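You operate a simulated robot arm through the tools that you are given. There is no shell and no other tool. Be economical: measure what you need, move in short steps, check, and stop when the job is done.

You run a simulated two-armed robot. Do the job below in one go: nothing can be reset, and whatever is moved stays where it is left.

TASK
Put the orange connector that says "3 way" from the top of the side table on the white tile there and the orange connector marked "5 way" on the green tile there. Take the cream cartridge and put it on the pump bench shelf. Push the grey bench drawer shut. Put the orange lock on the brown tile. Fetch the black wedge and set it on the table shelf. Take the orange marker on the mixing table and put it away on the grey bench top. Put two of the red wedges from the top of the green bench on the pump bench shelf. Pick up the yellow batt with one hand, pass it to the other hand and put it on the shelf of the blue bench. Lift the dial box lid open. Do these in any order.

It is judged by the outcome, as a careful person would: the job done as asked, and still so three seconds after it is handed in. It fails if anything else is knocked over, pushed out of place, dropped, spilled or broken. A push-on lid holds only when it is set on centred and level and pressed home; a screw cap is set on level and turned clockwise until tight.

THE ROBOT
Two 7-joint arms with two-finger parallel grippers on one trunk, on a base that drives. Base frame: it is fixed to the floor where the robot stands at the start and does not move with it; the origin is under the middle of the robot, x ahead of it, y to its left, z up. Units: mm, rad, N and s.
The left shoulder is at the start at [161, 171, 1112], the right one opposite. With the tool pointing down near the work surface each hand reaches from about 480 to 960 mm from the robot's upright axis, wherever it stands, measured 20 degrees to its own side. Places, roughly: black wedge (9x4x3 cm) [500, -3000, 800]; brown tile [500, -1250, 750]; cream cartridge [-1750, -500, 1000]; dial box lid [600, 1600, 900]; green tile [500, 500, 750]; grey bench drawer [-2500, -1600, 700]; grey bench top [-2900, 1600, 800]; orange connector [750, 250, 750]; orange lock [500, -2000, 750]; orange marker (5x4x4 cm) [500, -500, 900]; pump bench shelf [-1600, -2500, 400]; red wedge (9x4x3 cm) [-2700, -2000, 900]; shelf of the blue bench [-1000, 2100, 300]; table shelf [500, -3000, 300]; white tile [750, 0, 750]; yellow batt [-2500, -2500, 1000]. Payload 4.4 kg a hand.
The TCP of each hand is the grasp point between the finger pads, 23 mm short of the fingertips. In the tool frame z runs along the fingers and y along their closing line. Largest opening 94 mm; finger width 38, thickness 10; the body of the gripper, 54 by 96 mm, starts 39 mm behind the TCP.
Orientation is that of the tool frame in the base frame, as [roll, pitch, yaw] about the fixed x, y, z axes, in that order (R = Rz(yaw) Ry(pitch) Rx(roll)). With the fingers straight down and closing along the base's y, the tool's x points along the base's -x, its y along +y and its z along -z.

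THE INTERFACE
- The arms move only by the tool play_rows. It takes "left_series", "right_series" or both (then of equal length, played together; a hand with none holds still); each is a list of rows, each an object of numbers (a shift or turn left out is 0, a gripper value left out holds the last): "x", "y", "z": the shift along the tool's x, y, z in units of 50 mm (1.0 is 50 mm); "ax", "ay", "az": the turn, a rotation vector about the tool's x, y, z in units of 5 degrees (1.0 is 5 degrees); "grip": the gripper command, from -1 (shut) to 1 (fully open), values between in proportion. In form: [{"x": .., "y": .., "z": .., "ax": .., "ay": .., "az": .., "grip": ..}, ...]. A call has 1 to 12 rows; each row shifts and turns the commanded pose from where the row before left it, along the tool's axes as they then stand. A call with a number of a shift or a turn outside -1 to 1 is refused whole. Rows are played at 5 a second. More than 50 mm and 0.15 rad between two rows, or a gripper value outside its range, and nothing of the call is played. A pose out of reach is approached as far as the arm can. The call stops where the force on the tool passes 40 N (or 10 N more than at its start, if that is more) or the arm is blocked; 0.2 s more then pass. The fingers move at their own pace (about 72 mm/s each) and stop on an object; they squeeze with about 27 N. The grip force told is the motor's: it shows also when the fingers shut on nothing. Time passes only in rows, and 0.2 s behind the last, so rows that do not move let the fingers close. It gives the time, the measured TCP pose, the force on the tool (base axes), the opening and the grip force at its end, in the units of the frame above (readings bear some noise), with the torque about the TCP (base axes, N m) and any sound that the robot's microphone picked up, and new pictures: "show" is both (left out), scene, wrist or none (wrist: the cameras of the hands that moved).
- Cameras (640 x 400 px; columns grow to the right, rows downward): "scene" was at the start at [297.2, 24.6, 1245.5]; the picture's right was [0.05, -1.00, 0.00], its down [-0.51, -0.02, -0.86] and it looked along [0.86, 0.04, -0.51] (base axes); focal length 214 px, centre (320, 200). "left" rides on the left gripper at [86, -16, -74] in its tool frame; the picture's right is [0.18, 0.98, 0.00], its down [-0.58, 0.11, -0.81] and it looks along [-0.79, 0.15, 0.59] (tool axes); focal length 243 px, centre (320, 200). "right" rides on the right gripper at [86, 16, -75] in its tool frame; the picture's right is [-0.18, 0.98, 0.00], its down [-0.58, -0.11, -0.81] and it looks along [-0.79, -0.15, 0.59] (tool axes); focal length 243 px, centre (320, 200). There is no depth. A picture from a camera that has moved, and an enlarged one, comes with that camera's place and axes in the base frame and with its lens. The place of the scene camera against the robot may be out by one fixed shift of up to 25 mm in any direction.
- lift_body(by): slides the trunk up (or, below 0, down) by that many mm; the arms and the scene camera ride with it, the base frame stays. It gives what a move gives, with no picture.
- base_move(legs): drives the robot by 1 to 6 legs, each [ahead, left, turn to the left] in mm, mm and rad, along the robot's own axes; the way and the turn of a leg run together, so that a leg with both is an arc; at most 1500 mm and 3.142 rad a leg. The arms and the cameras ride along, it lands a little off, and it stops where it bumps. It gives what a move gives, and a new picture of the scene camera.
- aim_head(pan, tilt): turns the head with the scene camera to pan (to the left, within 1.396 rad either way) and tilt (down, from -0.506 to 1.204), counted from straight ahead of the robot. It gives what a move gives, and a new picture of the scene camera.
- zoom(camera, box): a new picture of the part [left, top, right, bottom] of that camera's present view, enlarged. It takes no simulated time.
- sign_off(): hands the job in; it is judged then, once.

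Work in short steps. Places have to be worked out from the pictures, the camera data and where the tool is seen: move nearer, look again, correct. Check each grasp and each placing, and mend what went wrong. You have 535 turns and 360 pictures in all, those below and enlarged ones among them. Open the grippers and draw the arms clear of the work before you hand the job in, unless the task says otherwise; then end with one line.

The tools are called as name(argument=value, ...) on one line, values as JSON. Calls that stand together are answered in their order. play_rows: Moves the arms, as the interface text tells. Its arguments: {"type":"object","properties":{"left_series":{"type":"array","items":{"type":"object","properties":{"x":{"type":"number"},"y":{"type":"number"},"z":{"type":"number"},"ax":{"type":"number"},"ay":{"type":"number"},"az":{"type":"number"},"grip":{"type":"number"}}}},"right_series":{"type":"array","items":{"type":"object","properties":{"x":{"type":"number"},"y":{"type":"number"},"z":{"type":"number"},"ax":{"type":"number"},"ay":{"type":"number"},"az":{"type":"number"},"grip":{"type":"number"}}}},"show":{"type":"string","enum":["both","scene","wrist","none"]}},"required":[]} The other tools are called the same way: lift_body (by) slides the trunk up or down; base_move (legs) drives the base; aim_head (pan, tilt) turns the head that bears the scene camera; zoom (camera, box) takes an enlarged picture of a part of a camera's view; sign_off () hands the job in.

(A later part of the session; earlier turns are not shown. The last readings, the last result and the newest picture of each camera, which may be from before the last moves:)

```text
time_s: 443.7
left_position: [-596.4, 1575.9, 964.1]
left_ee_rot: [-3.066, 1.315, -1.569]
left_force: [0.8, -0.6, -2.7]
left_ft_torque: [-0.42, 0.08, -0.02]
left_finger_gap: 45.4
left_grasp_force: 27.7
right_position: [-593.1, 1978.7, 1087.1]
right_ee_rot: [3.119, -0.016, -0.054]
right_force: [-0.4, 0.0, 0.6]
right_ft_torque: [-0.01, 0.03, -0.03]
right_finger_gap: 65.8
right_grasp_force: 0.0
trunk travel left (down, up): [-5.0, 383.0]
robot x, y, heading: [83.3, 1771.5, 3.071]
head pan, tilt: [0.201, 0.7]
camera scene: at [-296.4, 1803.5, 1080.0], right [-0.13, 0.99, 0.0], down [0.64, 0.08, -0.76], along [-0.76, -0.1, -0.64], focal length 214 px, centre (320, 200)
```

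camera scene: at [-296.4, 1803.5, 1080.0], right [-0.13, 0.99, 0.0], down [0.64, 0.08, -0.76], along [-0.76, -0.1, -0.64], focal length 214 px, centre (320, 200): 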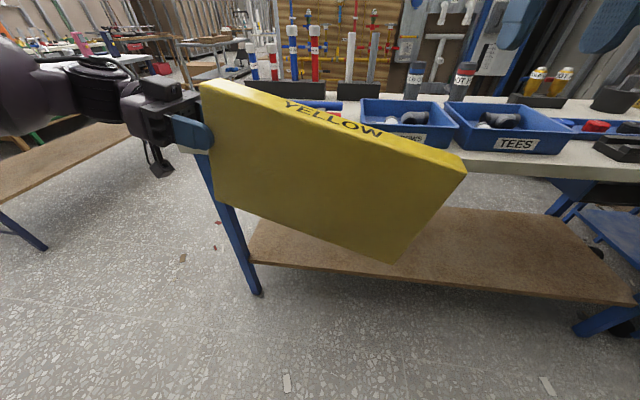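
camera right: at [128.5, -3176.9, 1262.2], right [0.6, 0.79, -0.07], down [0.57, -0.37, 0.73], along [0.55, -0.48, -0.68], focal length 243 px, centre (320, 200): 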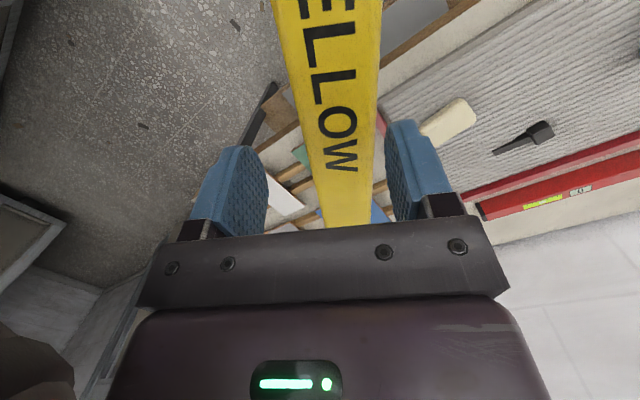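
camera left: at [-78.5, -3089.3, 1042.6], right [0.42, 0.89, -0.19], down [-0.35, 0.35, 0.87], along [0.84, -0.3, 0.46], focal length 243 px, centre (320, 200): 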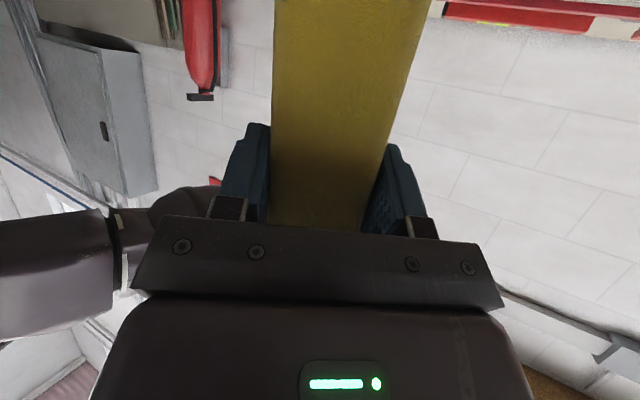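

The far end droops about 20°. I'll tilt the tool up 15° to level it, then start lowering.

play_rows(left_series=[{"ay": -1}, {"ay": -1}, {"ay": -1}, {"x": 0.8}, {"x": 0.8}, {"x": 0.8}, {"x": 0.8}, {}], show="scene")

```text
time_s: 445.5
left_position: [-593.2, 1577.9, 806.1]
left_ee_rot: [-1.017, 1.549, 0.483]
left_force: [-0.3, -0.4, -2.1]
left_ft_torque: [-0.5, 0.07, 0.02]
left_finger_gap: 45.4
left_grasp_force: 26.6
right_position: [-592.6, 1978.1, 1086.7]
right_ee_rot: [3.121, -0.015, -0.054]
right_force: [0.2, 0.1, 0.4]
right_ft_torque: [-0.02, 0.01, -0.02]
right_finger_gap: 65.9
right_grasp_force: 0.0
trunk travel left (down, up): [-5.0, 383.0]
robot x, y, heading: [87.5, 1772.2, 3.07]
head pan, tilt: [0.201, 0.7]
camera scene: at [-295.9, 1803.5, 1080.3], right [-0.13, 0.99, 0.0], down [0.64, 0.08, -0.77], along [-0.76, -0.1, -0.64], focal length 214 px, centre (320, 200)
```

scene: 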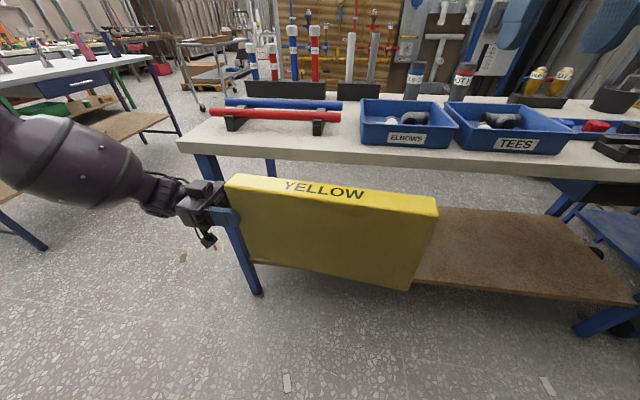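

Working nicely, with the batt nearly level. I'll continue lowering to z≈460.

play_rows(left_series=[{"x": 0.8}, {"x": 0.8}, {"x": 0.8}, {"x": 0.8}, {"x": 0.8}, {"x": 0.8}, {"x": 0.8}, {"x": 0.8}, {}], show="scene")

```text
time_s: 447.5
left_position: [-552.7, 1557.9, 600.0]
left_ee_rot: [-1.161, 1.551, 0.341]
left_force: [0.0, 0.1, -3.3]
left_ft_torque: [-0.5, 0.02, 0.02]
left_finger_gap: 45.5
left_grasp_force: 27.6
left hand out of reach, approached as far as the arm can: row 5, 6, 7, 8
right_position: [-592.9, 1978.1, 1086.5]
right_ee_rot: [3.119, -0.015, -0.052]
right_force: [-0.6, 1.2, -0.6]
right_ft_torque: [0.03, 0.0, 0.03]
right_finger_gap: 65.8
right_grasp_force: 0.0
trunk travel left (down, up): [-5.0, 383.0]
robot x, y, heading: [85.4, 1773.3, 3.069]
head pan, tilt: [0.201, 0.7]
camera scene: at [-296.2, 1803.5, 1080.1], right [-0.13, 0.99, 0.0], down [0.64, 0.08, -0.76], along [-0.76, -0.1, -0.64], focal length 214 px, centre (320, 200)
```

scene: 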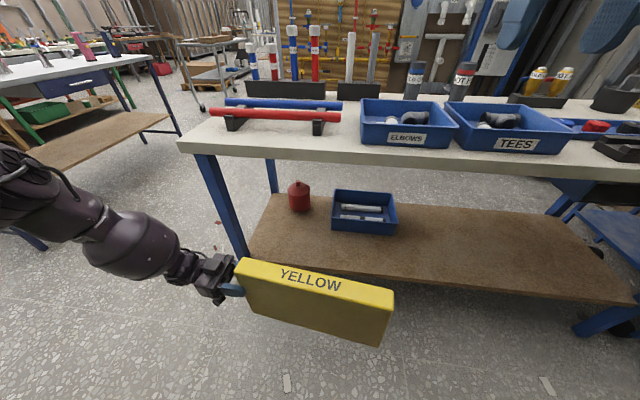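

The arm can't go lower with a level tool here, so I'll insert at this height and lower inside. To keep the forearm off the bench leg, I'll raise the right hand, strafe 250 mm north, then drive in 290 mm.

play_rows(right_series=[{"z": -0.8}, {"z": -0.8}, {"x": 0.8}, {"x": 0.8}, {}], show="none")

base_move(legs=[[0, -260, 0.07], [290, 0, 0]])

aim_head(pan=0.3, tilt=0.85)

```text
time_s: 448.7
left_position: [-552.2, 1556.3, 599.7]
left_ee_rot: [-1.169, 1.549, 0.334]
left_force: [-0.2, -0.1, -3.9]
left_ft_torque: [-0.49, 0.05, -0.01]
left_finger_gap: 44.9
left_grasp_force: 27.0
right_position: [-516.6, 1974.3, 1167.2]
right_ee_rot: [3.121, -0.016, -0.056]
right_force: [-0.2, 0.0, -0.9]
right_ft_torque: [0.01, 0.01, 0.0]
right_finger_gap: 65.9
right_grasp_force: 0.1
trunk travel left (down, up): [-5.0, 383.0]
robot x, y, heading: [87.2, 1770.3, 3.071]
head pan, tilt: [0.201, 0.7]
```

```text
time_s: 453.1
left_position: [-775.9, 1765.7, 594.5]
left_ee_rot: [-1.503, 1.518, 0.072]
left_force: [1.3, -0.3, -3.3]
left_ft_torque: [-0.51, 0.01, 0.02]
left_finger_gap: 44.9
left_grasp_force: 27.3
right_position: [-782.3, 2186.1, 1169.7]
right_ee_rot: [3.119, -0.014, 0.022]
right_force: [0.7, -0.8, -0.6]
right_ft_torque: [-0.02, -0.04, 0.02]
right_finger_gap: 65.9
right_grasp_force: 0.0
trunk travel left (down, up): [-5.0, 383.0]
robot x, y, heading: [-170.0, 2026.6, -3.136]
head pan, tilt: [0.201, 0.7]
stopped in leg 2: the robot was blocked; the commanded pose is now the measured one
camera scene: at [-550.0, 2032.8, 1081.5], right [-0.2, 0.98, 0.0], down [0.63, 0.13, -0.77], along [-0.75, -0.16, -0.64], focal length 214 px, centre (320, 200)
```

scene: 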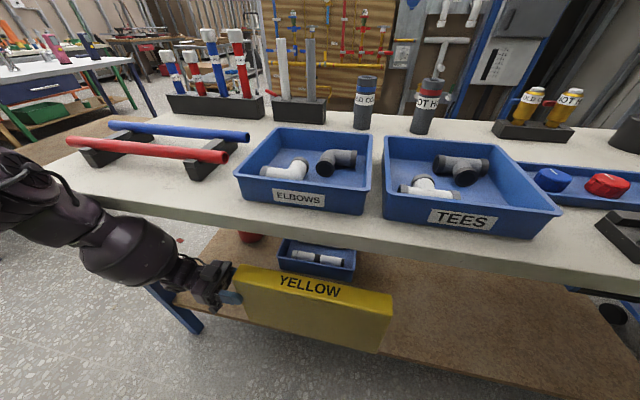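

```text
time_s: 453.8
left_position: [-774.5, 1764.6, 593.6]
left_ee_rot: [-1.474, 1.52, 0.095]
left_force: [-0.3, 0.0, -3.1]
left_ft_torque: [-0.49, 0.0, 0.05]
left_finger_gap: 45.0
left_grasp_force: 27.0
right_position: [-781.4, 2185.5, 1170.0]
right_ee_rot: [3.12, -0.013, 0.021]
right_force: [0.0, 0.4, -0.6]
right_ft_torque: [-0.02, 0.02, 0.03]
right_finger_gap: 65.7
right_grasp_force: 0.0
trunk travel left (down, up): [-5.0, 383.0]
robot x, y, heading: [-176.4, 2028.0, -3.137]
head pan, tilt: [0.3, 0.85]
camera scene: at [-541.0, 2026.3, 1069.4], right [-0.3, 0.95, 0.0], down [0.71, 0.22, -0.66], along [-0.63, -0.2, -0.75], focal length 214 px, centre (320, 200)
```

scene: 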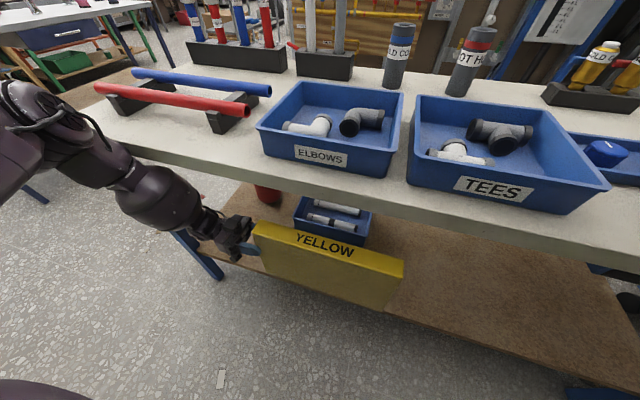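

Blocked at x≈-176, most likely the forearm against the bench edge. I'll ease the base back 30 mm and extend the hand inward with the arm.

base_move(legs=[[-30, 0, 0]])

play_rows(left_series=[{"y": 0.7}, {"y": 0.7}, {"y": 0.7}, {"y": 0.5}, {}], show="scene")

```text
time_s: 454.6
left_position: [-748.7, 1766.4, 592.5]
left_ee_rot: [-1.438, 1.52, 0.132]
left_force: [-1.4, 0.0, -2.5]
left_ft_torque: [-0.51, 0.04, -0.01]
left_finger_gap: 44.7
left_grasp_force: 27.0
right_position: [-756.4, 2186.0, 1168.4]
right_ee_rot: [3.118, -0.014, 0.019]
right_force: [0.3, -0.1, 0.9]
right_ft_torque: [0.02, 0.08, 0.03]
right_finger_gap: 65.7
right_grasp_force: 0.0
trunk travel left (down, up): [-5.0, 383.0]
robot x, y, heading: [-141.8, 2032.2, -3.138]
head pan, tilt: [0.3, 0.85]
camera scene: at [-515.2, 2025.8, 1068.2], right [-0.3, 0.95, 0.0], down [0.72, 0.22, -0.66], along [-0.63, -0.2, -0.75], focal length 214 px, centre (320, 200)
```

scene: 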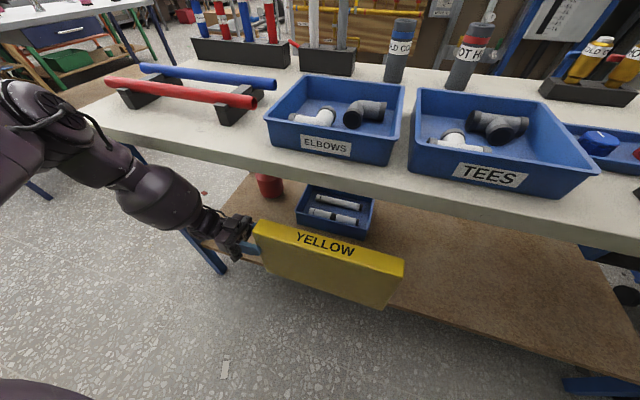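

```text
time_s: 456.0
left_position: [-820.5, 1760.1, 619.3]
left_ee_rot: [-1.514, 1.454, 0.041]
left_force: [0.4, 0.1, -2.4]
left_ft_torque: [-0.49, 0.02, -0.01]
left_finger_gap: 44.5
left_grasp_force: 27.3
left hand out of reach, approached as far as the arm can: row 1, 2, 3, 4
right_position: [-752.7, 2181.0, 1170.8]
right_ee_rot: [3.122, -0.01, 0.026]
right_force: [1.1, -1.3, 0.5]
right_ft_torque: [0.02, 0.01, -0.03]
right_finger_gap: 65.8
right_grasp_force: 0.1
trunk travel left (down, up): [-5.0, 383.0]
robot x, y, heading: [-144.0, 2031.2, -3.138]
head pan, tilt: [0.3, 0.85]
stopped in row 5 (left hand): the arm was blocked; the commanded pose is now the measured one
camera scene: at [-511.5, 2022.2, 1069.4], right [-0.3, 0.95, 0.0], down [0.72, 0.23, -0.66], along [-0.63, -0.2, -0.75], focal length 214 px, centre (320, 200)
```

scene: 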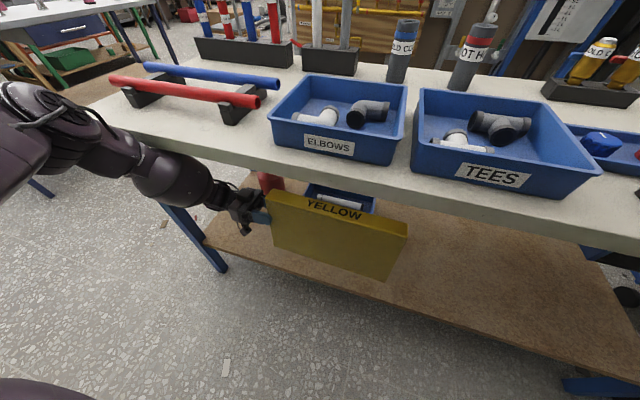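

The elbow is catching the bench's top edge. I'll back out, yaw the tool 45° outward so the forearm comes in straighter, and re-approach a bit further south, where a diagonal placement clears the bin.

base_move(legs=[[-200, 0, 0], [0, 330, 0]])

play_rows(left_series=[{"ax": -0.97, "az": -0.1}, {"ax": -0.97, "az": -0.1}, {"ax": -0.97, "az": -0.1}, {"ax": -0.97, "az": -0.1}, {"ax": -0.97, "az": -0.1}, {"ax": -0.97, "az": -0.1}, {"ax": -0.97, "az": -0.1}, {"ax": -0.97, "az": -0.1}, {}], show="scene")

```text
time_s: 460.7
left_position: [-626.3, 1423.6, 618.9]
left_ee_rot: [-1.544, 1.46, 0.018]
left_force: [0.6, 0.2, -3.9]
left_ft_torque: [-0.51, 0.02, -0.03]
left_finger_gap: 44.7
left_grasp_force: 27.5
right_position: [-556.5, 1850.6, 1168.4]
right_ee_rot: [3.116, -0.017, 0.025]
right_force: [0.5, -0.5, 0.2]
right_ft_torque: [0.0, 0.0, 0.03]
right_finger_gap: 65.5
right_grasp_force: 0.2
trunk travel left (down, up): [-5.0, 383.0]
robot x, y, heading: [55.6, 1695.6, -3.132]
head pan, tilt: [0.3, 0.85]
camera scene: at [-314.0, 1691.4, 1067.8], right [-0.3, 0.95, 0.0], down [0.72, 0.23, -0.66], along [-0.63, -0.2, -0.75], focal length 214 px, centre (320, 200)
```

scene: 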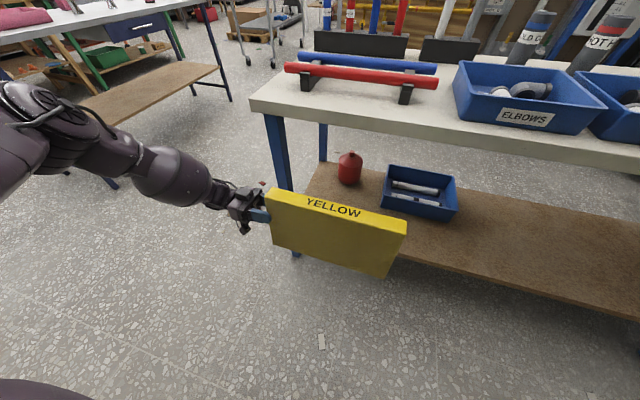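

```text
time_s: 462.7
left_position: [-626.4, 1423.7, 619.3]
left_ee_rot: [-2.107, 1.392, 0.137]
left_force: [-0.4, 0.6, -2.0]
left_ft_torque: [-0.38, -0.32, 0.02]
left_finger_gap: 44.6
left_grasp_force: 26.7
right_position: [-555.7, 1850.9, 1167.5]
right_ee_rot: [3.118, -0.016, 0.023]
right_force: [0.0, 0.0, 0.4]
right_ft_torque: [-0.01, -0.01, -0.02]
right_finger_gap: 65.9
right_grasp_force: 0.1
trunk travel left (down, up): [-5.0, 383.0]
robot x, y, heading: [57.5, 1696.0, -3.138]
head pan, tilt: [0.3, 0.85]
camera scene: at [-314.1, 1691.4, 1067.8], right [-0.3, 0.95, 0.0], down [0.72, 0.23, -0.66], along [-0.63, -0.2, -0.75], focal length 214 px, centre (320, 200)
```

scene: 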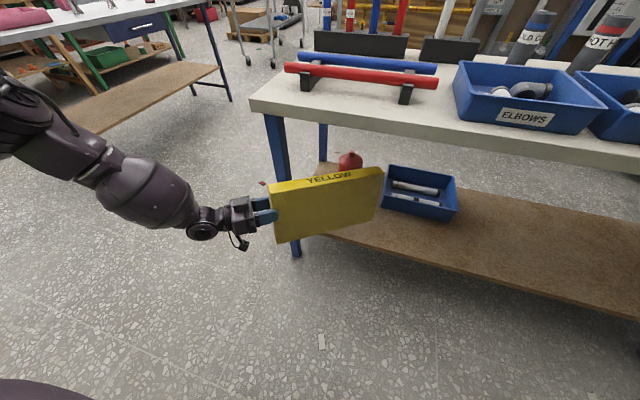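

The forearm now comes in straighter. I'll try lowering here in front of the shelf.

play_rows(left_series=[{"x": 0.8}, {"x": 0.8}, {"x": 0.8}, {"x": 0.8}, {}], show="scene")

```text
time_s: 463.9
left_position: [-590.4, 1408.9, 570.7]
left_ee_rot: [-2.114, 1.393, 0.128]
left_force: [-0.2, 0.2, -2.6]
left_ft_torque: [-0.38, -0.28, 0.0]
left_finger_gap: 44.8
left_grasp_force: 26.9
left hand out of reach, approached as far as the arm can: row 2, 3, 4
right_position: [-555.8, 1850.4, 1167.7]
right_ee_rot: [3.119, -0.015, 0.027]
right_force: [-0.6, 0.0, -0.7]
right_ft_torque: [0.02, -0.02, 0.0]
right_finger_gap: 65.6
right_grasp_force: 0.1
trunk travel left (down, up): [-5.0, 383.0]
robot x, y, heading: [56.1, 1696.5, -3.134]
head pan, tilt: [0.3, 0.85]
camera scene: at [-314.1, 1691.5, 1067.8], right [-0.3, 0.95, 0.0], down [0.72, 0.23, -0.66], along [-0.63, -0.2, -0.75], focal length 214 px, centre (320, 200)
```

scene: 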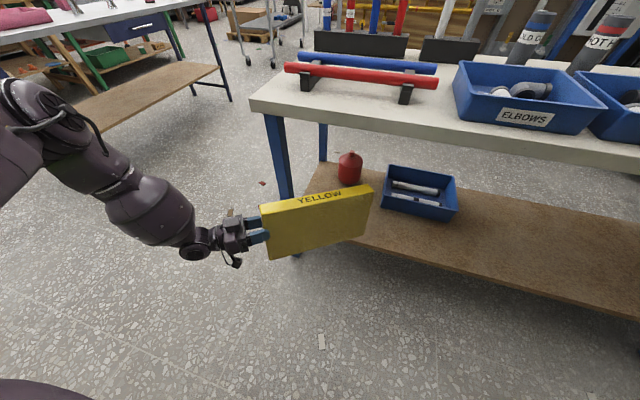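

With the tool level it bottoms out at z≈570. I'll yaw 20° back inward, move north 190 mm and in 225 mm, then tilt the tool down so the far end rests on the shelf first.

play_rows(left_series=[{"ax": 0.97, "az": 0.1}, {"ax": 0.97, "az": 0.1}, {"ax": 0.97, "az": 0.1}, {"ax": 0.97, "az": 0.1}, {}], show="none")

base_move(legs=[[0, -190, 0], [225, 0, 0]])

```text
time_s: 465.1
left_position: [-588.4, 1405.8, 581.9]
left_ee_rot: [-1.857, 1.426, 0.041]
left_force: [0.1, 0.7, -3.7]
left_ft_torque: [-0.49, -0.17, 0.06]
left_finger_gap: 44.8
left_grasp_force: 27.1
left hand out of reach, approached as far as the arm can: row 2, 3, 4
right_position: [-556.2, 1850.9, 1168.1]
right_ee_rot: [3.119, -0.016, 0.024]
right_force: [0.8, 0.3, 0.2]
right_ft_torque: [0.0, 0.03, -0.01]
right_finger_gap: 65.9
right_grasp_force: 0.0
trunk travel left (down, up): [-5.0, 383.0]
robot x, y, heading: [54.4, 1697.3, -3.136]
head pan, tilt: [0.3, 0.85]
```

```text
time_s: 468.8
left_position: [-795.7, 1592.1, 576.1]
left_ee_rot: [-1.868, 1.397, 0.032]
left_force: [0.2, 0.5, -3.5]
left_ft_torque: [-0.5, -0.19, -0.01]
left_finger_gap: 44.8
left_grasp_force: 27.2
right_position: [-778.4, 2037.4, 1168.0]
right_ee_rot: [3.119, -0.016, 0.027]
right_force: [0.6, 0.3, 0.0]
right_ft_torque: [0.05, 0.03, 0.0]
right_finger_gap: 65.7
right_grasp_force: 0.0
trunk travel left (down, up): [-5.0, 383.0]
robot x, y, heading: [-161.8, 1883.5, -3.128]
head pan, tilt: [0.3, 0.85]
stopped in leg 2: the robot was blocked; the commanded pose is now the measured one
camera scene: at [-534.5, 1879.5, 1067.9], right [-0.31, 0.95, 0.0], down [0.71, 0.23, -0.66], along [-0.63, -0.2, -0.75], focal length 214 px, centre (320, 200)
```

scene: 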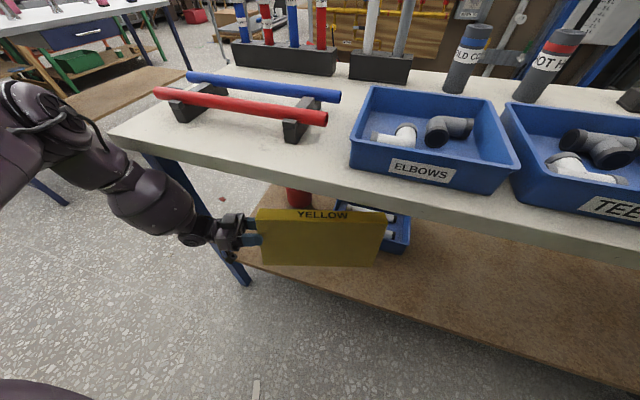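

The batt hangs over the shelf strip in front of the bin. I'll relieve the contact by 15 mm, then tilt the tool down 30° while nudging inward.

base_move(legs=[[-15, 0, 0]])

play_rows(left_series=[{"ay": 1, "y": 0.12}, {"ay": 1, "y": 0.12}, {"ay": 1, "y": 0.12}, {"ay": 1, "y": 0.12}, {"ay": 1, "y": 0.12}, {"ay": 1}, {}], show="scene")

```text
time_s: 469.5
left_position: [-782.3, 1593.6, 578.2]
left_ee_rot: [-1.86, 1.402, 0.041]
left_force: [0.4, -0.7, -3.2]
left_ft_torque: [-0.47, -0.16, 0.0]
left_finger_gap: 44.5
left_grasp_force: 27.3
right_position: [-763.0, 2036.6, 1168.0]
right_ee_rot: [3.118, -0.011, 0.028]
right_force: [-0.4, -0.3, 0.8]
right_ft_torque: [0.01, 0.04, -0.02]
right_finger_gap: 65.8
right_grasp_force: 0.1
trunk travel left (down, up): [-5.0, 383.0]
robot x, y, heading: [-149.6, 1888.3, -3.133]
head pan, tilt: [0.3, 0.85]
camera scene: at [-520.1, 1879.3, 1068.0], right [-0.31, 0.95, 0.0], down [0.71, 0.23, -0.66], along [-0.63, -0.2, -0.75], focal length 214 px, centre (320, 200)
```

scene: 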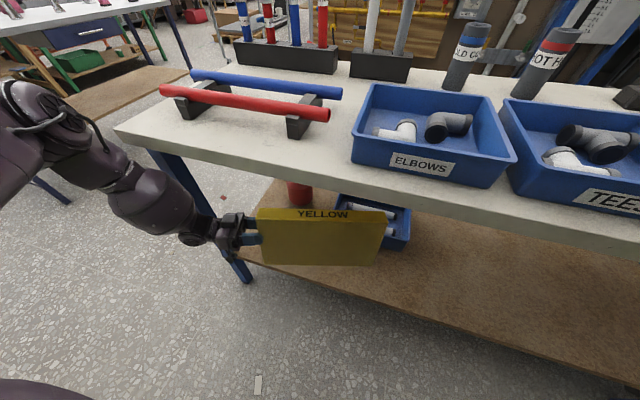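

```text
time_s: 471.3
left_position: [-759.4, 1561.7, 541.5]
left_ee_rot: [-2.727, 0.9, -0.876]
left_force: [-1.1, 0.5, -2.1]
left_ft_torque: [-0.43, -0.09, 0.04]
left_finger_gap: 44.5
left_grasp_force: 27.1
right_position: [-762.3, 2029.5, 1172.2]
right_ee_rot: [3.121, -0.01, 0.035]
right_force: [0.4, 0.1, 0.1]
right_ft_torque: [-0.01, 0.07, 0.0]
right_finger_gap: 65.8
right_grasp_force: 0.1
trunk travel left (down, up): [-5.0, 383.0]
robot x, y, heading: [-146.8, 1885.2, -3.121]
head pan, tilt: [0.3, 0.85]
stopped in row 7 (left hand): the arm was blocked; the commanded pose is now the measured one
camera scene: at [-518.7, 1873.5, 1070.1], right [-0.31, 0.95, 0.0], down [0.71, 0.24, -0.66], along [-0.63, -0.21, -0.75], focal length 214 px, centre (320, 200)
```

scene: 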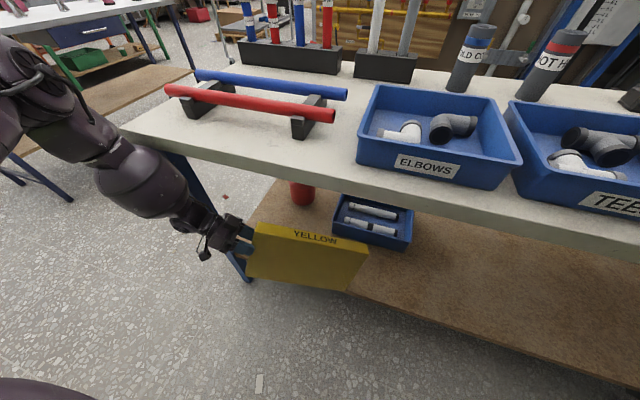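

I'll switch to a straight approach with the batt hanging steeply: back out, yaw the tool back to straight ahead keeping it pointing down about 35–45°, which keeps the batt short in front of the bench.

base_move(legs=[[-235, 0, 0]])

play_rows(left_series=[{"ax": -0.78, "ay": -0.25, "az": -0.57}, {"ax": -0.78, "ay": -0.25, "az": -0.57}, {"ax": -0.78, "ay": -0.25, "az": -0.57}, {"ax": -0.78, "ay": -0.25, "az": -0.57}, {"ax": -0.78, "ay": -0.25, "az": -0.57}, {"ax": -0.78, "ay": -0.25, "az": -0.57}, {"ax": -0.78, "ay": -0.25, "az": -0.57}, {"ax": -0.78, "ay": -0.25, "az": -0.57}, {}], show="scene")

```text
time_s: 473.1
left_position: [-532.8, 1571.7, 543.3]
left_ee_rot: [-2.74, 0.907, -0.887]
left_force: [0.1, 0.9, -2.7]
left_ft_torque: [-0.41, -0.07, 0.01]
left_finger_gap: 44.8
left_grasp_force: 27.2
right_position: [-530.2, 2038.2, 1167.6]
right_ee_rot: [3.118, -0.014, 0.033]
right_force: [0.5, -0.6, -0.4]
right_ft_torque: [0.02, 0.03, 0.02]
right_finger_gap: 65.8
right_grasp_force: 0.0
trunk travel left (down, up): [-5.0, 383.0]
robot x, y, heading: [84.7, 1890.7, -3.129]
head pan, tilt: [0.3, 0.85]
camera scene: at [-286.7, 1880.9, 1068.0], right [-0.31, 0.95, 0.0], down [0.71, 0.23, -0.66], along [-0.63, -0.21, -0.75], focal length 214 px, centre (320, 200)
```

scene: 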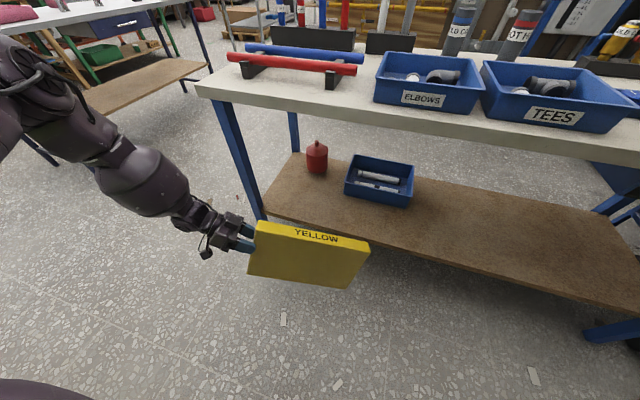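

```text
time_s: 475.1
left_position: [-533.9, 1571.0, 542.0]
left_ee_rot: [-2.728, 0.909, -0.18]
left_force: [-0.1, 0.9, -2.8]
left_ft_torque: [-0.29, -0.37, 0.04]
left_finger_gap: 44.9
left_grasp_force: 26.9
right_position: [-530.5, 2037.2, 1168.6]
right_ee_rot: [3.119, -0.014, 0.033]
right_force: [0.1, 0.7, -0.1]
right_ft_torque: [0.02, -0.01, 0.0]
right_finger_gap: 65.6
right_grasp_force: 0.1
trunk travel left (down, up): [-5.0, 383.0]
robot x, y, heading: [83.3, 1890.0, -3.123]
head pan, tilt: [0.3, 0.85]
camera scene: at [-287.1, 1880.9, 1067.8], right [-0.31, 0.95, 0.0], down [0.71, 0.23, -0.66], along [-0.63, -0.21, -0.75], focal length 214 px, centre (320, 200)
```

scene: 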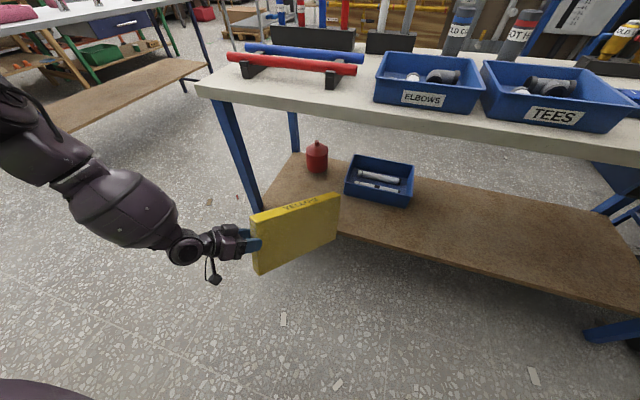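

The batt is level now and already below the bench top, so it can go straight in. I'll yaw 20° more toward straight and try lowering 60 mm.

play_rows(left_series=[{"ax": -0.78, "ay": -0.25, "az": -0.57}, {"ax": -0.78, "ay": -0.25, "az": -0.57}, {"ax": -0.78, "ay": -0.25, "az": -0.57}, {"ax": -0.78, "ay": -0.25, "az": -0.57}, {"x": 0.47, "y": 0.15, "z": 0.34}, {"x": 0.47, "y": 0.15, "z": 0.34}, {"x": 0.47, "y": 0.15, "z": 0.34}, {}], show="scene")

```text
time_s: 476.9
left_position: [-535.5, 1557.8, 504.2]
left_ee_rot: [-2.719, 0.906, 0.173]
left_force: [1.4, 1.5, 1.7]
left_ft_torque: [0.53, 0.51, -0.53]
left_finger_gap: 44.6
left_grasp_force: 27.6
left hand out of reach, approached as far as the arm can: row 6, 7
right_position: [-530.3, 2038.9, 1168.8]
right_ee_rot: [3.121, -0.014, 0.034]
right_force: [0.9, 0.2, 0.1]
right_ft_torque: [0.04, -0.03, 0.01]
right_finger_gap: 65.7
right_grasp_force: 0.1
trunk travel left (down, up): [-5.0, 383.0]
robot x, y, heading: [86.4, 1890.6, -3.125]
head pan, tilt: [0.3, 0.85]
camera scene: at [-286.8, 1881.1, 1067.9], right [-0.31, 0.95, 0.0], down [0.71, 0.23, -0.66], along [-0.63, -0.21, -0.75], focal length 214 px, centre (320, 200)
```

scene: 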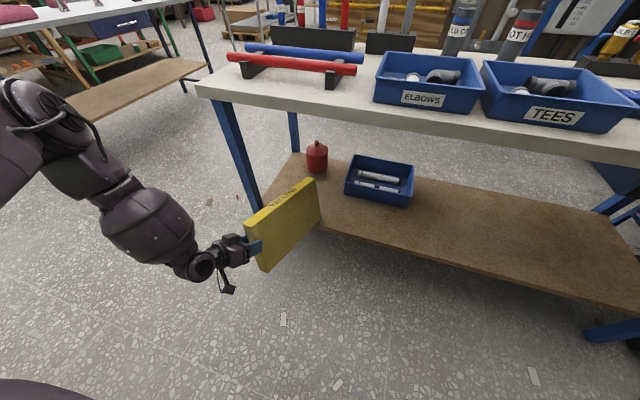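

The force hints that the batt touches something. I'll zoom in on it.

zoom(camera="scene", box=[190, 120, 430, 310])

```text
2.11 times, centred on (310, 215) of scene
camera zoom: at [-286.8, 1881.1, 1067.9], right [-0.31, 0.95, 0.0], down [0.71, 0.23, -0.66], along [-0.63, -0.21, -0.75], focal length 452 px, centre (341, 168)
```

zoom: 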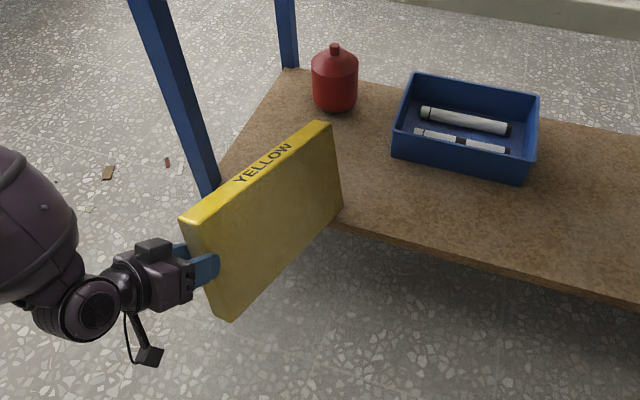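

The far bottom corner has met the shelf edge. I'll raise 40 mm, drive in 280 mm, and then lower onto the shelf.

play_rows(left_series=[{"x": -0.32, "y": -0.1, "z": -0.23}, {"x": -0.32, "y": -0.1, "z": -0.23}, {}], show="none")

base_move(legs=[[270, 0, 0]])

```text
time_s: 477.7
left_position: [-533.9, 1556.6, 543.1]
left_ee_rot: [-2.721, 0.907, 0.173]
left_force: [0.4, 0.3, -3.8]
left_ft_torque: [-0.14, -0.4, 0.0]
left_finger_gap: 44.7
left_grasp_force: 27.0
right_position: [-529.7, 2037.3, 1167.0]
right_ee_rot: [3.118, -0.015, 0.032]
right_force: [-0.2, -0.4, 0.2]
right_ft_torque: [0.0, 0.02, -0.04]
right_finger_gap: 65.6
right_grasp_force: 0.1
trunk travel left (down, up): [-5.0, 383.0]
robot x, y, heading: [86.3, 1886.1, -3.119]
head pan, tilt: [0.3, 0.85]
```

```text
time_s: 479.6
left_position: [-799.6, 1554.1, 545.0]
left_ee_rot: [-2.721, 0.906, 0.172]
left_force: [0.8, -0.7, -2.9]
left_ft_torque: [-0.14, -0.45, -0.01]
left_finger_gap: 44.8
left_grasp_force: 26.7
right_position: [-796.0, 2034.1, 1167.8]
right_ee_rot: [3.12, -0.015, 0.03]
right_force: [0.0, 0.1, 0.7]
right_ft_torque: [-0.01, 0.0, -0.01]
right_finger_gap: 65.8
right_grasp_force: 0.0
trunk travel left (down, up): [-5.0, 383.0]
robot x, y, heading: [-181.5, 1886.1, -3.129]
head pan, tilt: [0.3, 0.85]
camera scene: at [-553.1, 1877.1, 1067.6], right [-0.31, 0.95, 0.0], down [0.71, 0.23, -0.66], along [-0.63, -0.2, -0.75], focal length 214 px, centre (320, 200)
```

scene: 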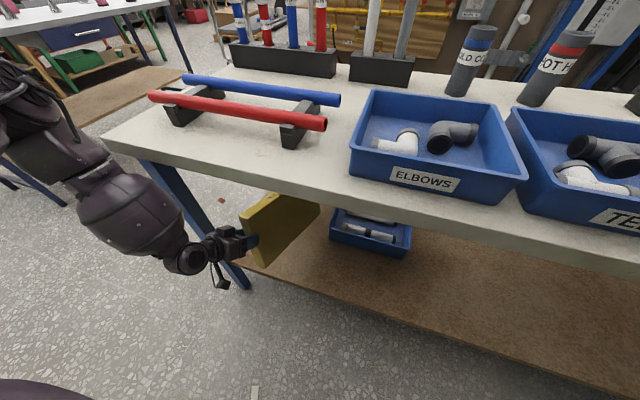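

No contact. I'll go in 45 mm more, then lower in small steps.

base_move(legs=[[45, 0, 0]])

play_rows(left_series=[{"x": 0.31, "y": 0.1, "z": 0.23}, {"x": 0.31, "y": 0.1, "z": 0.23}, {"x": 0.31, "y": 0.1, "z": 0.23}, {}], show="scene")

```text
time_s: 480.6
left_position: [-824.1, 1552.6, 539.6]
left_ee_rot: [-2.728, 0.882, 0.163]
left_force: [1.4, 2.0, -0.8]
left_ft_torque: [0.23, -0.14, -0.85]
left_finger_gap: 45.1
left_grasp_force: 27.4
right_position: [-835.3, 2031.8, 1169.9]
right_ee_rot: [3.116, -0.014, 0.038]
right_force: [-0.2, -0.4, 0.8]
right_ft_torque: [-0.02, 0.0, 0.03]
right_finger_gap: 65.9
right_grasp_force: 0.2
trunk travel left (down, up): [-5.0, 383.0]
robot x, y, heading: [-223.1, 1884.2, -3.122]
head pan, tilt: [0.3, 0.85]
stopped in leg 1: the robot was blocked; the commanded pose is now the measured one
camera scene: at [-591.0, 1876.7, 1069.1], right [-0.32, 0.95, 0.0], down [0.71, 0.24, -0.66], along [-0.63, -0.21, -0.75], focal length 214 px, centre (320, 200)
```

scene: 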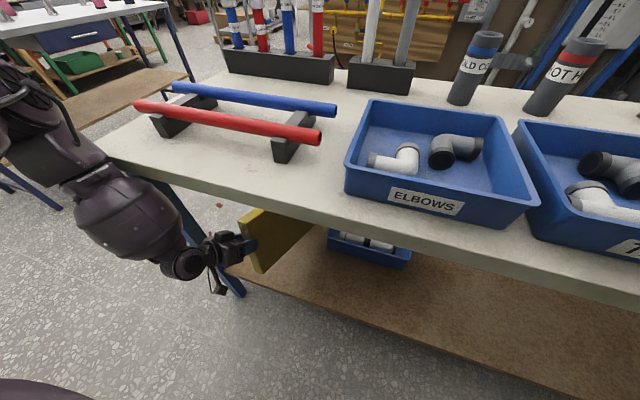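

```text
time_s: 481.6
left_position: [-822.8, 1546.5, 505.3]
left_ee_rot: [-2.73, 0.887, 0.164]
left_force: [-1.7, 2.6, 0.0]
left_ft_torque: [0.4, 0.75, -0.93]
left_finger_gap: 45.2
left_grasp_force: 27.2
left hand out of reach, approached as far as the arm can: row 2, 3
right_position: [-829.4, 2035.0, 1172.2]
right_ee_rot: [3.114, -0.007, 0.036]
right_force: [0.3, 1.6, -0.5]
right_ft_torque: [-0.01, 0.0, -0.03]
right_finger_gap: 65.7
right_grasp_force: 0.0
trunk travel left (down, up): [-5.0, 383.0]
robot x, y, heading: [-222.2, 1888.3, -3.121]
head pan, tilt: [0.3, 0.85]
camera scene: at [-585.1, 1878.8, 1071.4], right [-0.32, 0.95, 0.0], down [0.71, 0.23, -0.67], along [-0.63, -0.21, -0.74], focal length 214 px, centre (320, 200)
```

scene: 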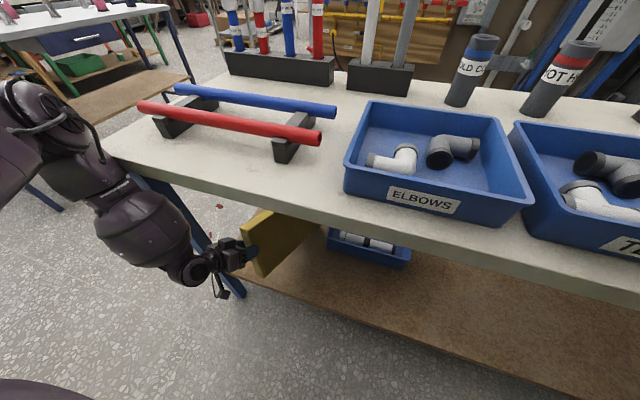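

The far corner rests on the shelf now. I'll ease the base back 15 mm, then lower while tilting the tool down, letting the batt pivot flat in the grip.

base_move(legs=[[-15, 0, 0]])

play_rows(left_series=[{"ay": 1}, {"ay": 1, "x": 0.2, "z": 0.2}, {"ay": 1, "x": 0.2, "z": 0.25}, {"ay": 1, "x": 0.2, "z": 0.28}, {}], show="scene")

```text
time_s: 482.4
left_position: [-813.6, 1547.3, 498.7]
left_ee_rot: [-2.728, 0.88, 0.164]
left_force: [-1.0, 1.9, -2.4]
left_ft_torque: [0.0, -0.42, -0.79]
left_finger_gap: 45.7
left_grasp_force: 26.8
right_position: [-824.9, 2033.1, 1166.8]
right_ee_rot: [3.119, -0.018, 0.035]
right_force: [0.0, 0.2, 0.1]
right_ft_torque: [0.01, 0.05, -0.01]
right_finger_gap: 65.6
right_grasp_force: 0.1
trunk travel left (down, up): [-5.0, 383.0]
robot x, y, heading: [-211.5, 1885.9, -3.119]
head pan, tilt: [0.3, 0.85]
camera scene: at [-579.9, 1876.5, 1067.6], right [-0.31, 0.95, 0.0], down [0.71, 0.24, -0.66], along [-0.63, -0.21, -0.75], focal length 214 px, centre (320, 200)
```

scene: 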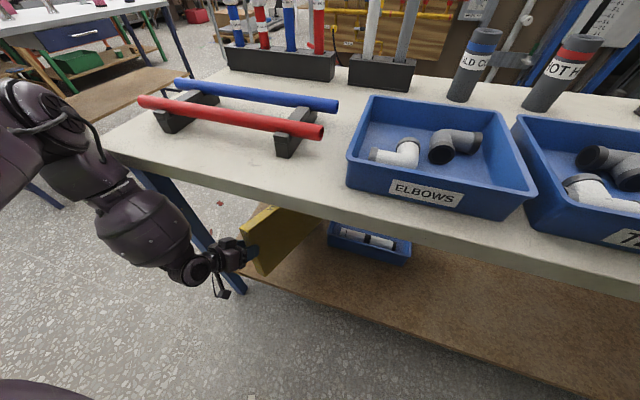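

```text
time_s: 483.6
left_position: [-804.0, 1555.0, 465.9]
left_ee_rot: [-2.839, 0.548, 0.001]
left_force: [-0.3, -0.1, -2.2]
left_ft_torque: [-0.07, -0.01, 0.09]
left_finger_gap: 45.3
left_grasp_force: 27.1
left hand out of reach, approached as far as the arm can: row 4
right_position: [-815.8, 2032.5, 1170.4]
right_ee_rot: [3.115, -0.012, 0.036]
right_force: [0.2, -0.2, 0.1]
right_ft_torque: [-0.02, 0.01, 0.02]
right_finger_gap: 66.0
right_grasp_force: 0.0
trunk travel left (down, up): [-5.0, 383.0]
robot x, y, heading: [-206.1, 1884.0, -3.121]
head pan, tilt: [0.3, 0.85]
camera scene: at [-571.9, 1877.3, 1070.1], right [-0.32, 0.95, 0.0], down [0.71, 0.24, -0.67], along [-0.63, -0.21, -0.75], focal length 214 px, centre (320, 200)
```

scene: 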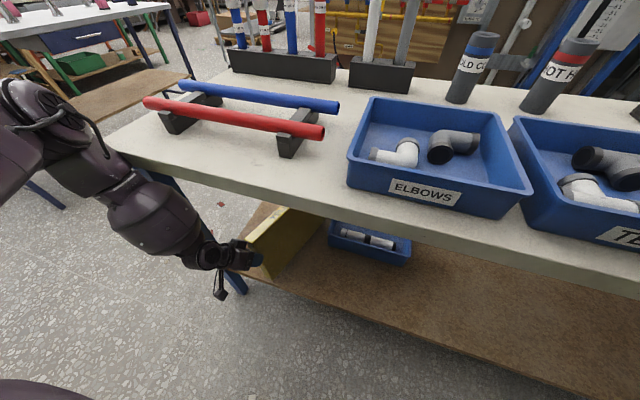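

The arm now goes lower with a steeper tool. I'll lower another 65 mm, watching the force.

play_rows(left_series=[{"x": 0.18, "y": 0.09, "z": 0.28}, {"x": 0.18, "y": 0.09, "z": 0.28}, {"x": 0.18, "y": 0.09, "z": 0.28}, {"x": 0.1, "y": 0.05, "z": 0.16}, {}], show="none")

zoom(camera="scene", box=[190, 180, 430, 330])

```text
time_s: 484.8
left_position: [-802.4, 1549.7, 464.5]
left_ee_rot: [-2.836, 0.55, -0.001]
left_force: [-1.0, 1.2, 0.2]
left_ft_torque: [0.35, 0.48, -0.47]
left_finger_gap: 45.4
left_grasp_force: 27.4
left hand out of reach, approached as far as the arm can: row 1, 2, 3, 4
right_position: [-815.1, 2036.3, 1171.4]
right_ee_rot: [3.116, -0.008, 0.033]
right_force: [-1.0, 0.1, -0.4]
right_ft_torque: [0.0, 0.0, 0.0]
right_finger_gap: 65.8
right_grasp_force: 0.1
trunk travel left (down, up): [-5.0, 383.0]
robot x, y, heading: [-204.1, 1882.1, -3.122]
head pan, tilt: [0.3, 0.85]
```

```text
2.67 times, centred on (310, 255) of scene
camera zoom: at [-571.5, 1879.8, 1070.9], right [-0.31, 0.95, 0.0], down [0.71, 0.23, -0.67], along [-0.63, -0.21, -0.75], focal length 572 px, centre (347, 53)
```

zoom: 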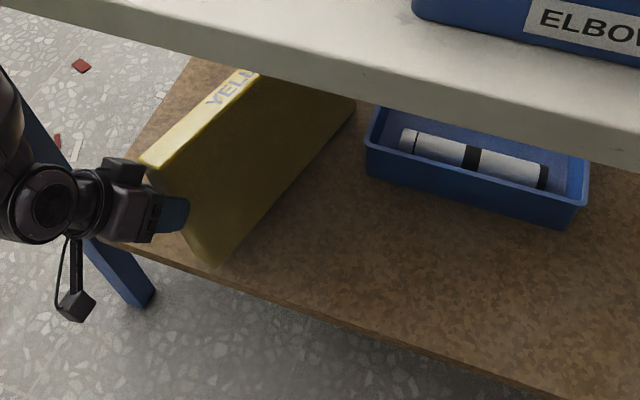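

The batt is over the shelf and its weight is nearly borne. I'll tilt the tool a bit more and keep lowering to seat it.

play_rows(left_series=[{"ay": 1}, {"ay": 1}, {"x": 0.13, "y": 0.08, "z": 0.28}, {"x": 0.13, "y": 0.08, "z": 0.28}, {"x": 0.13, "y": 0.08, "z": 0.28}, {}], show="none")

zoom(camera="scene", box=[190, 180, 430, 330])

```text
time_s: 486.1
left_position: [-790.1, 1540.2, 453.2]
left_ee_rot: [-2.864, 0.375, -0.055]
left_force: [0.1, 0.6, -2.1]
left_ft_torque: [-0.15, -0.52, 0.03]
left_finger_gap: 45.5
left_grasp_force: 26.8
left hand out of reach, approached as far as the arm can: row 3, 4, 5
right_position: [-809.8, 2035.4, 1175.0]
right_ee_rot: [3.115, -0.003, 0.038]
right_force: [-0.3, 0.1, 0.8]
right_ft_torque: [0.04, -0.04, -0.01]
right_finger_gap: 65.7
right_grasp_force: 0.1
trunk travel left (down, up): [-5.0, 383.0]
robot x, y, heading: [-205.8, 1886.8, -3.121]
head pan, tilt: [0.3, 0.85]
```

```text
2.67 times, centred on (310, 255) of scene
camera zoom: at [-566.7, 1880.1, 1073.1], right [-0.32, 0.95, 0.0], down [0.7, 0.23, -0.67], along [-0.64, -0.21, -0.74], focal length 572 px, centre (347, 53)
```

zoom: 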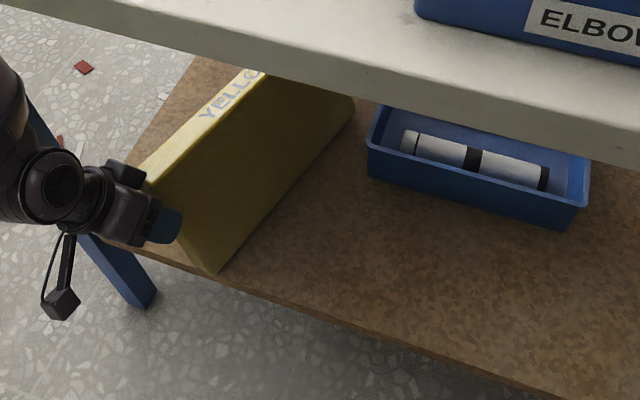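

I'll check the near end with the left wrist camera.

zoom(camera="left", box=[0, 0, 640, 400])

```text
1.00 times, centred on (320, 200) of left (not enlarged: the box is as wide or as high as the picture)
camera zoom: at [-682.5, 1530.7, 492.6], right [0.02, -0.95, -0.32], down [-0.29, -0.31, 0.91], along [-0.96, 0.07, -0.28], focal length 243 px, centre (320, 200)
```

zoom: 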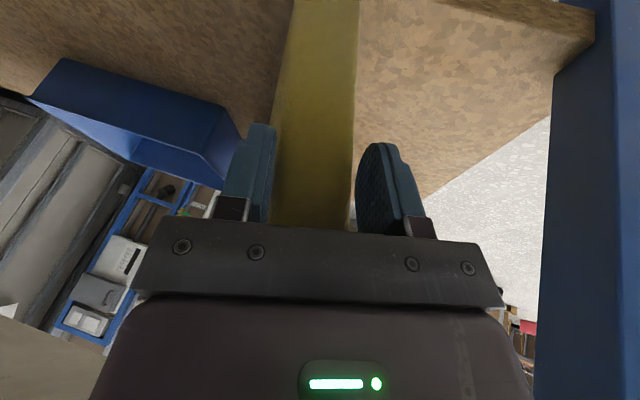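

The near end is still about 60 mm above the shelf and the arm can't go lower. I'll loosen the grip just slightly so the batt slides down between the fingers, guided, until it sits.

play_rows(left_series=[{"grip": -0.01}, {"grip": 0.01}, {"grip": 0.03}, {"grip": 0.05}, {"grip": 0.06}, {"grip": 0.06}, {}], show="wrist")

zoom(camera="scene", box=[190, 180, 430, 330])

```text
time_s: 487.8
left_position: [-790.6, 1540.2, 453.0]
left_ee_rot: [-2.864, 0.378, -0.054]
left_force: [0.0, -0.5, 0.6]
left_ft_torque: [-0.01, 0.0, -0.01]
left_finger_gap: 49.9
left_grasp_force: 0.0
right_position: [-810.8, 2034.6, 1174.8]
right_ee_rot: [3.115, -0.004, 0.04]
right_force: [0.4, 0.1, 0.5]
right_ft_torque: [-0.02, -0.01, 0.01]
right_finger_gap: 65.8
right_grasp_force: 0.1
trunk travel left (down, up): [-5.0, 383.0]
robot x, y, heading: [-206.5, 1890.0, -3.119]
head pan, tilt: [0.3, 0.85]
camera left: at [-683.6, 1530.3, 492.5], right [0.02, -0.95, -0.32], down [-0.28, -0.31, 0.91], along [-0.96, 0.07, -0.27], focal length 243 px, centre (320, 200)
```

left: 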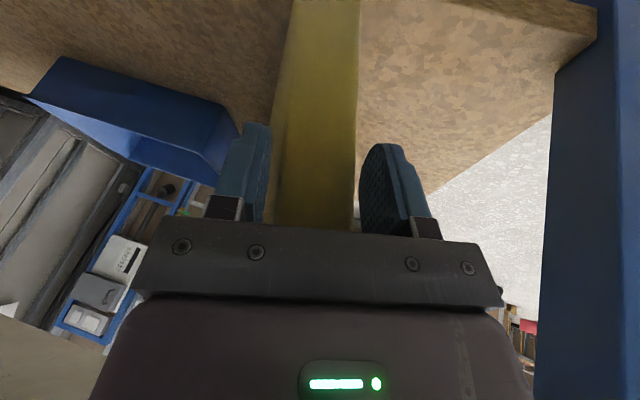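

```text
2.67 times, centred on (310, 255) of scene
camera zoom: at [-566.5, 1879.5, 1073.0], right [-0.32, 0.95, 0.0], down [0.7, 0.24, -0.67], along [-0.64, -0.21, -0.74], focal length 572 px, centre (347, 53)
```

zoom: 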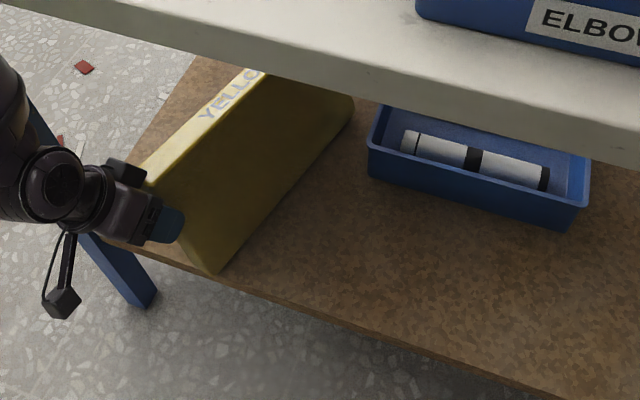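

The weight is fully off the hand and the picture is unchanged: the batt was already resting flat on the shelf. I'll open and withdraw along the batt's axis.

play_rows(left_series=[{"grip": 0.35}, {"grip": 0.35}, {"x": 0.4, "z": -0.16}, {"x": 0.5, "z": -0.2}, {"x": 0.5, "z": -0.2}, {}], show="none")

base_move(legs=[[-240, 0, 0]])

```text
time_s: 489.1
left_position: [-735.8, 1530.6, 449.4]
left_ee_rot: [-2.862, 0.386, -0.057]
left_force: [-0.6, -0.2, -0.1]
left_ft_torque: [0.02, 0.02, -0.01]
left_finger_gap: 63.2
left_grasp_force: 0.0
right_position: [-824.8, 2033.2, 1165.7]
right_ee_rot: [3.119, -0.017, 0.035]
right_force: [-0.3, 0.1, -0.7]
right_ft_torque: [0.07, -0.03, 0.03]
right_finger_gap: 65.9
right_grasp_force: 0.1
trunk travel left (down, up): [-5.0, 383.0]
robot x, y, heading: [-209.1, 1886.2, -3.125]
head pan, tilt: [0.3, 0.85]
```

```text
time_s: 490.9
left_position: [-494.4, 1534.1, 450.5]
left_ee_rot: [-2.859, 0.388, -0.053]
left_force: [-0.2, 1.3, 0.0]
left_ft_torque: [0.01, 0.01, 0.02]
left_finger_gap: 63.3
left_grasp_force: 0.1
right_position: [-585.8, 2036.6, 1167.8]
right_ee_rot: [3.119, -0.016, 0.037]
right_force: [0.4, -0.6, 0.5]
right_ft_torque: [-0.03, -0.01, -0.01]
right_finger_gap: 65.9
right_grasp_force: 0.0
trunk travel left (down, up): [-5.0, 383.0]
robot x, y, heading: [29.2, 1887.2, -3.121]
head pan, tilt: [0.3, 0.85]
camera scene: at [-341.1, 1880.7, 1068.1], right [-0.31, 0.95, 0.0], down [0.71, 0.24, -0.66], along [-0.63, -0.21, -0.75], focal length 214 px, centre (320, 200)
```

scene: 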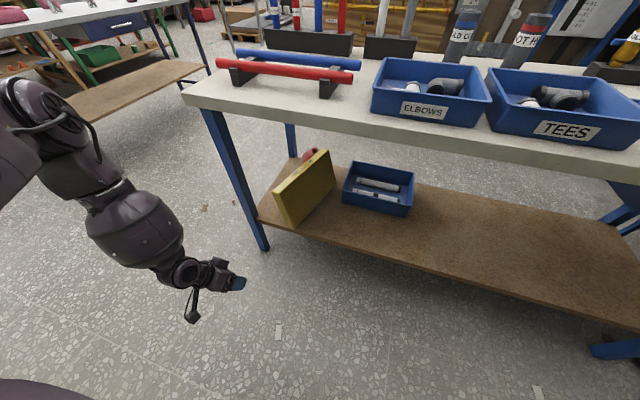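

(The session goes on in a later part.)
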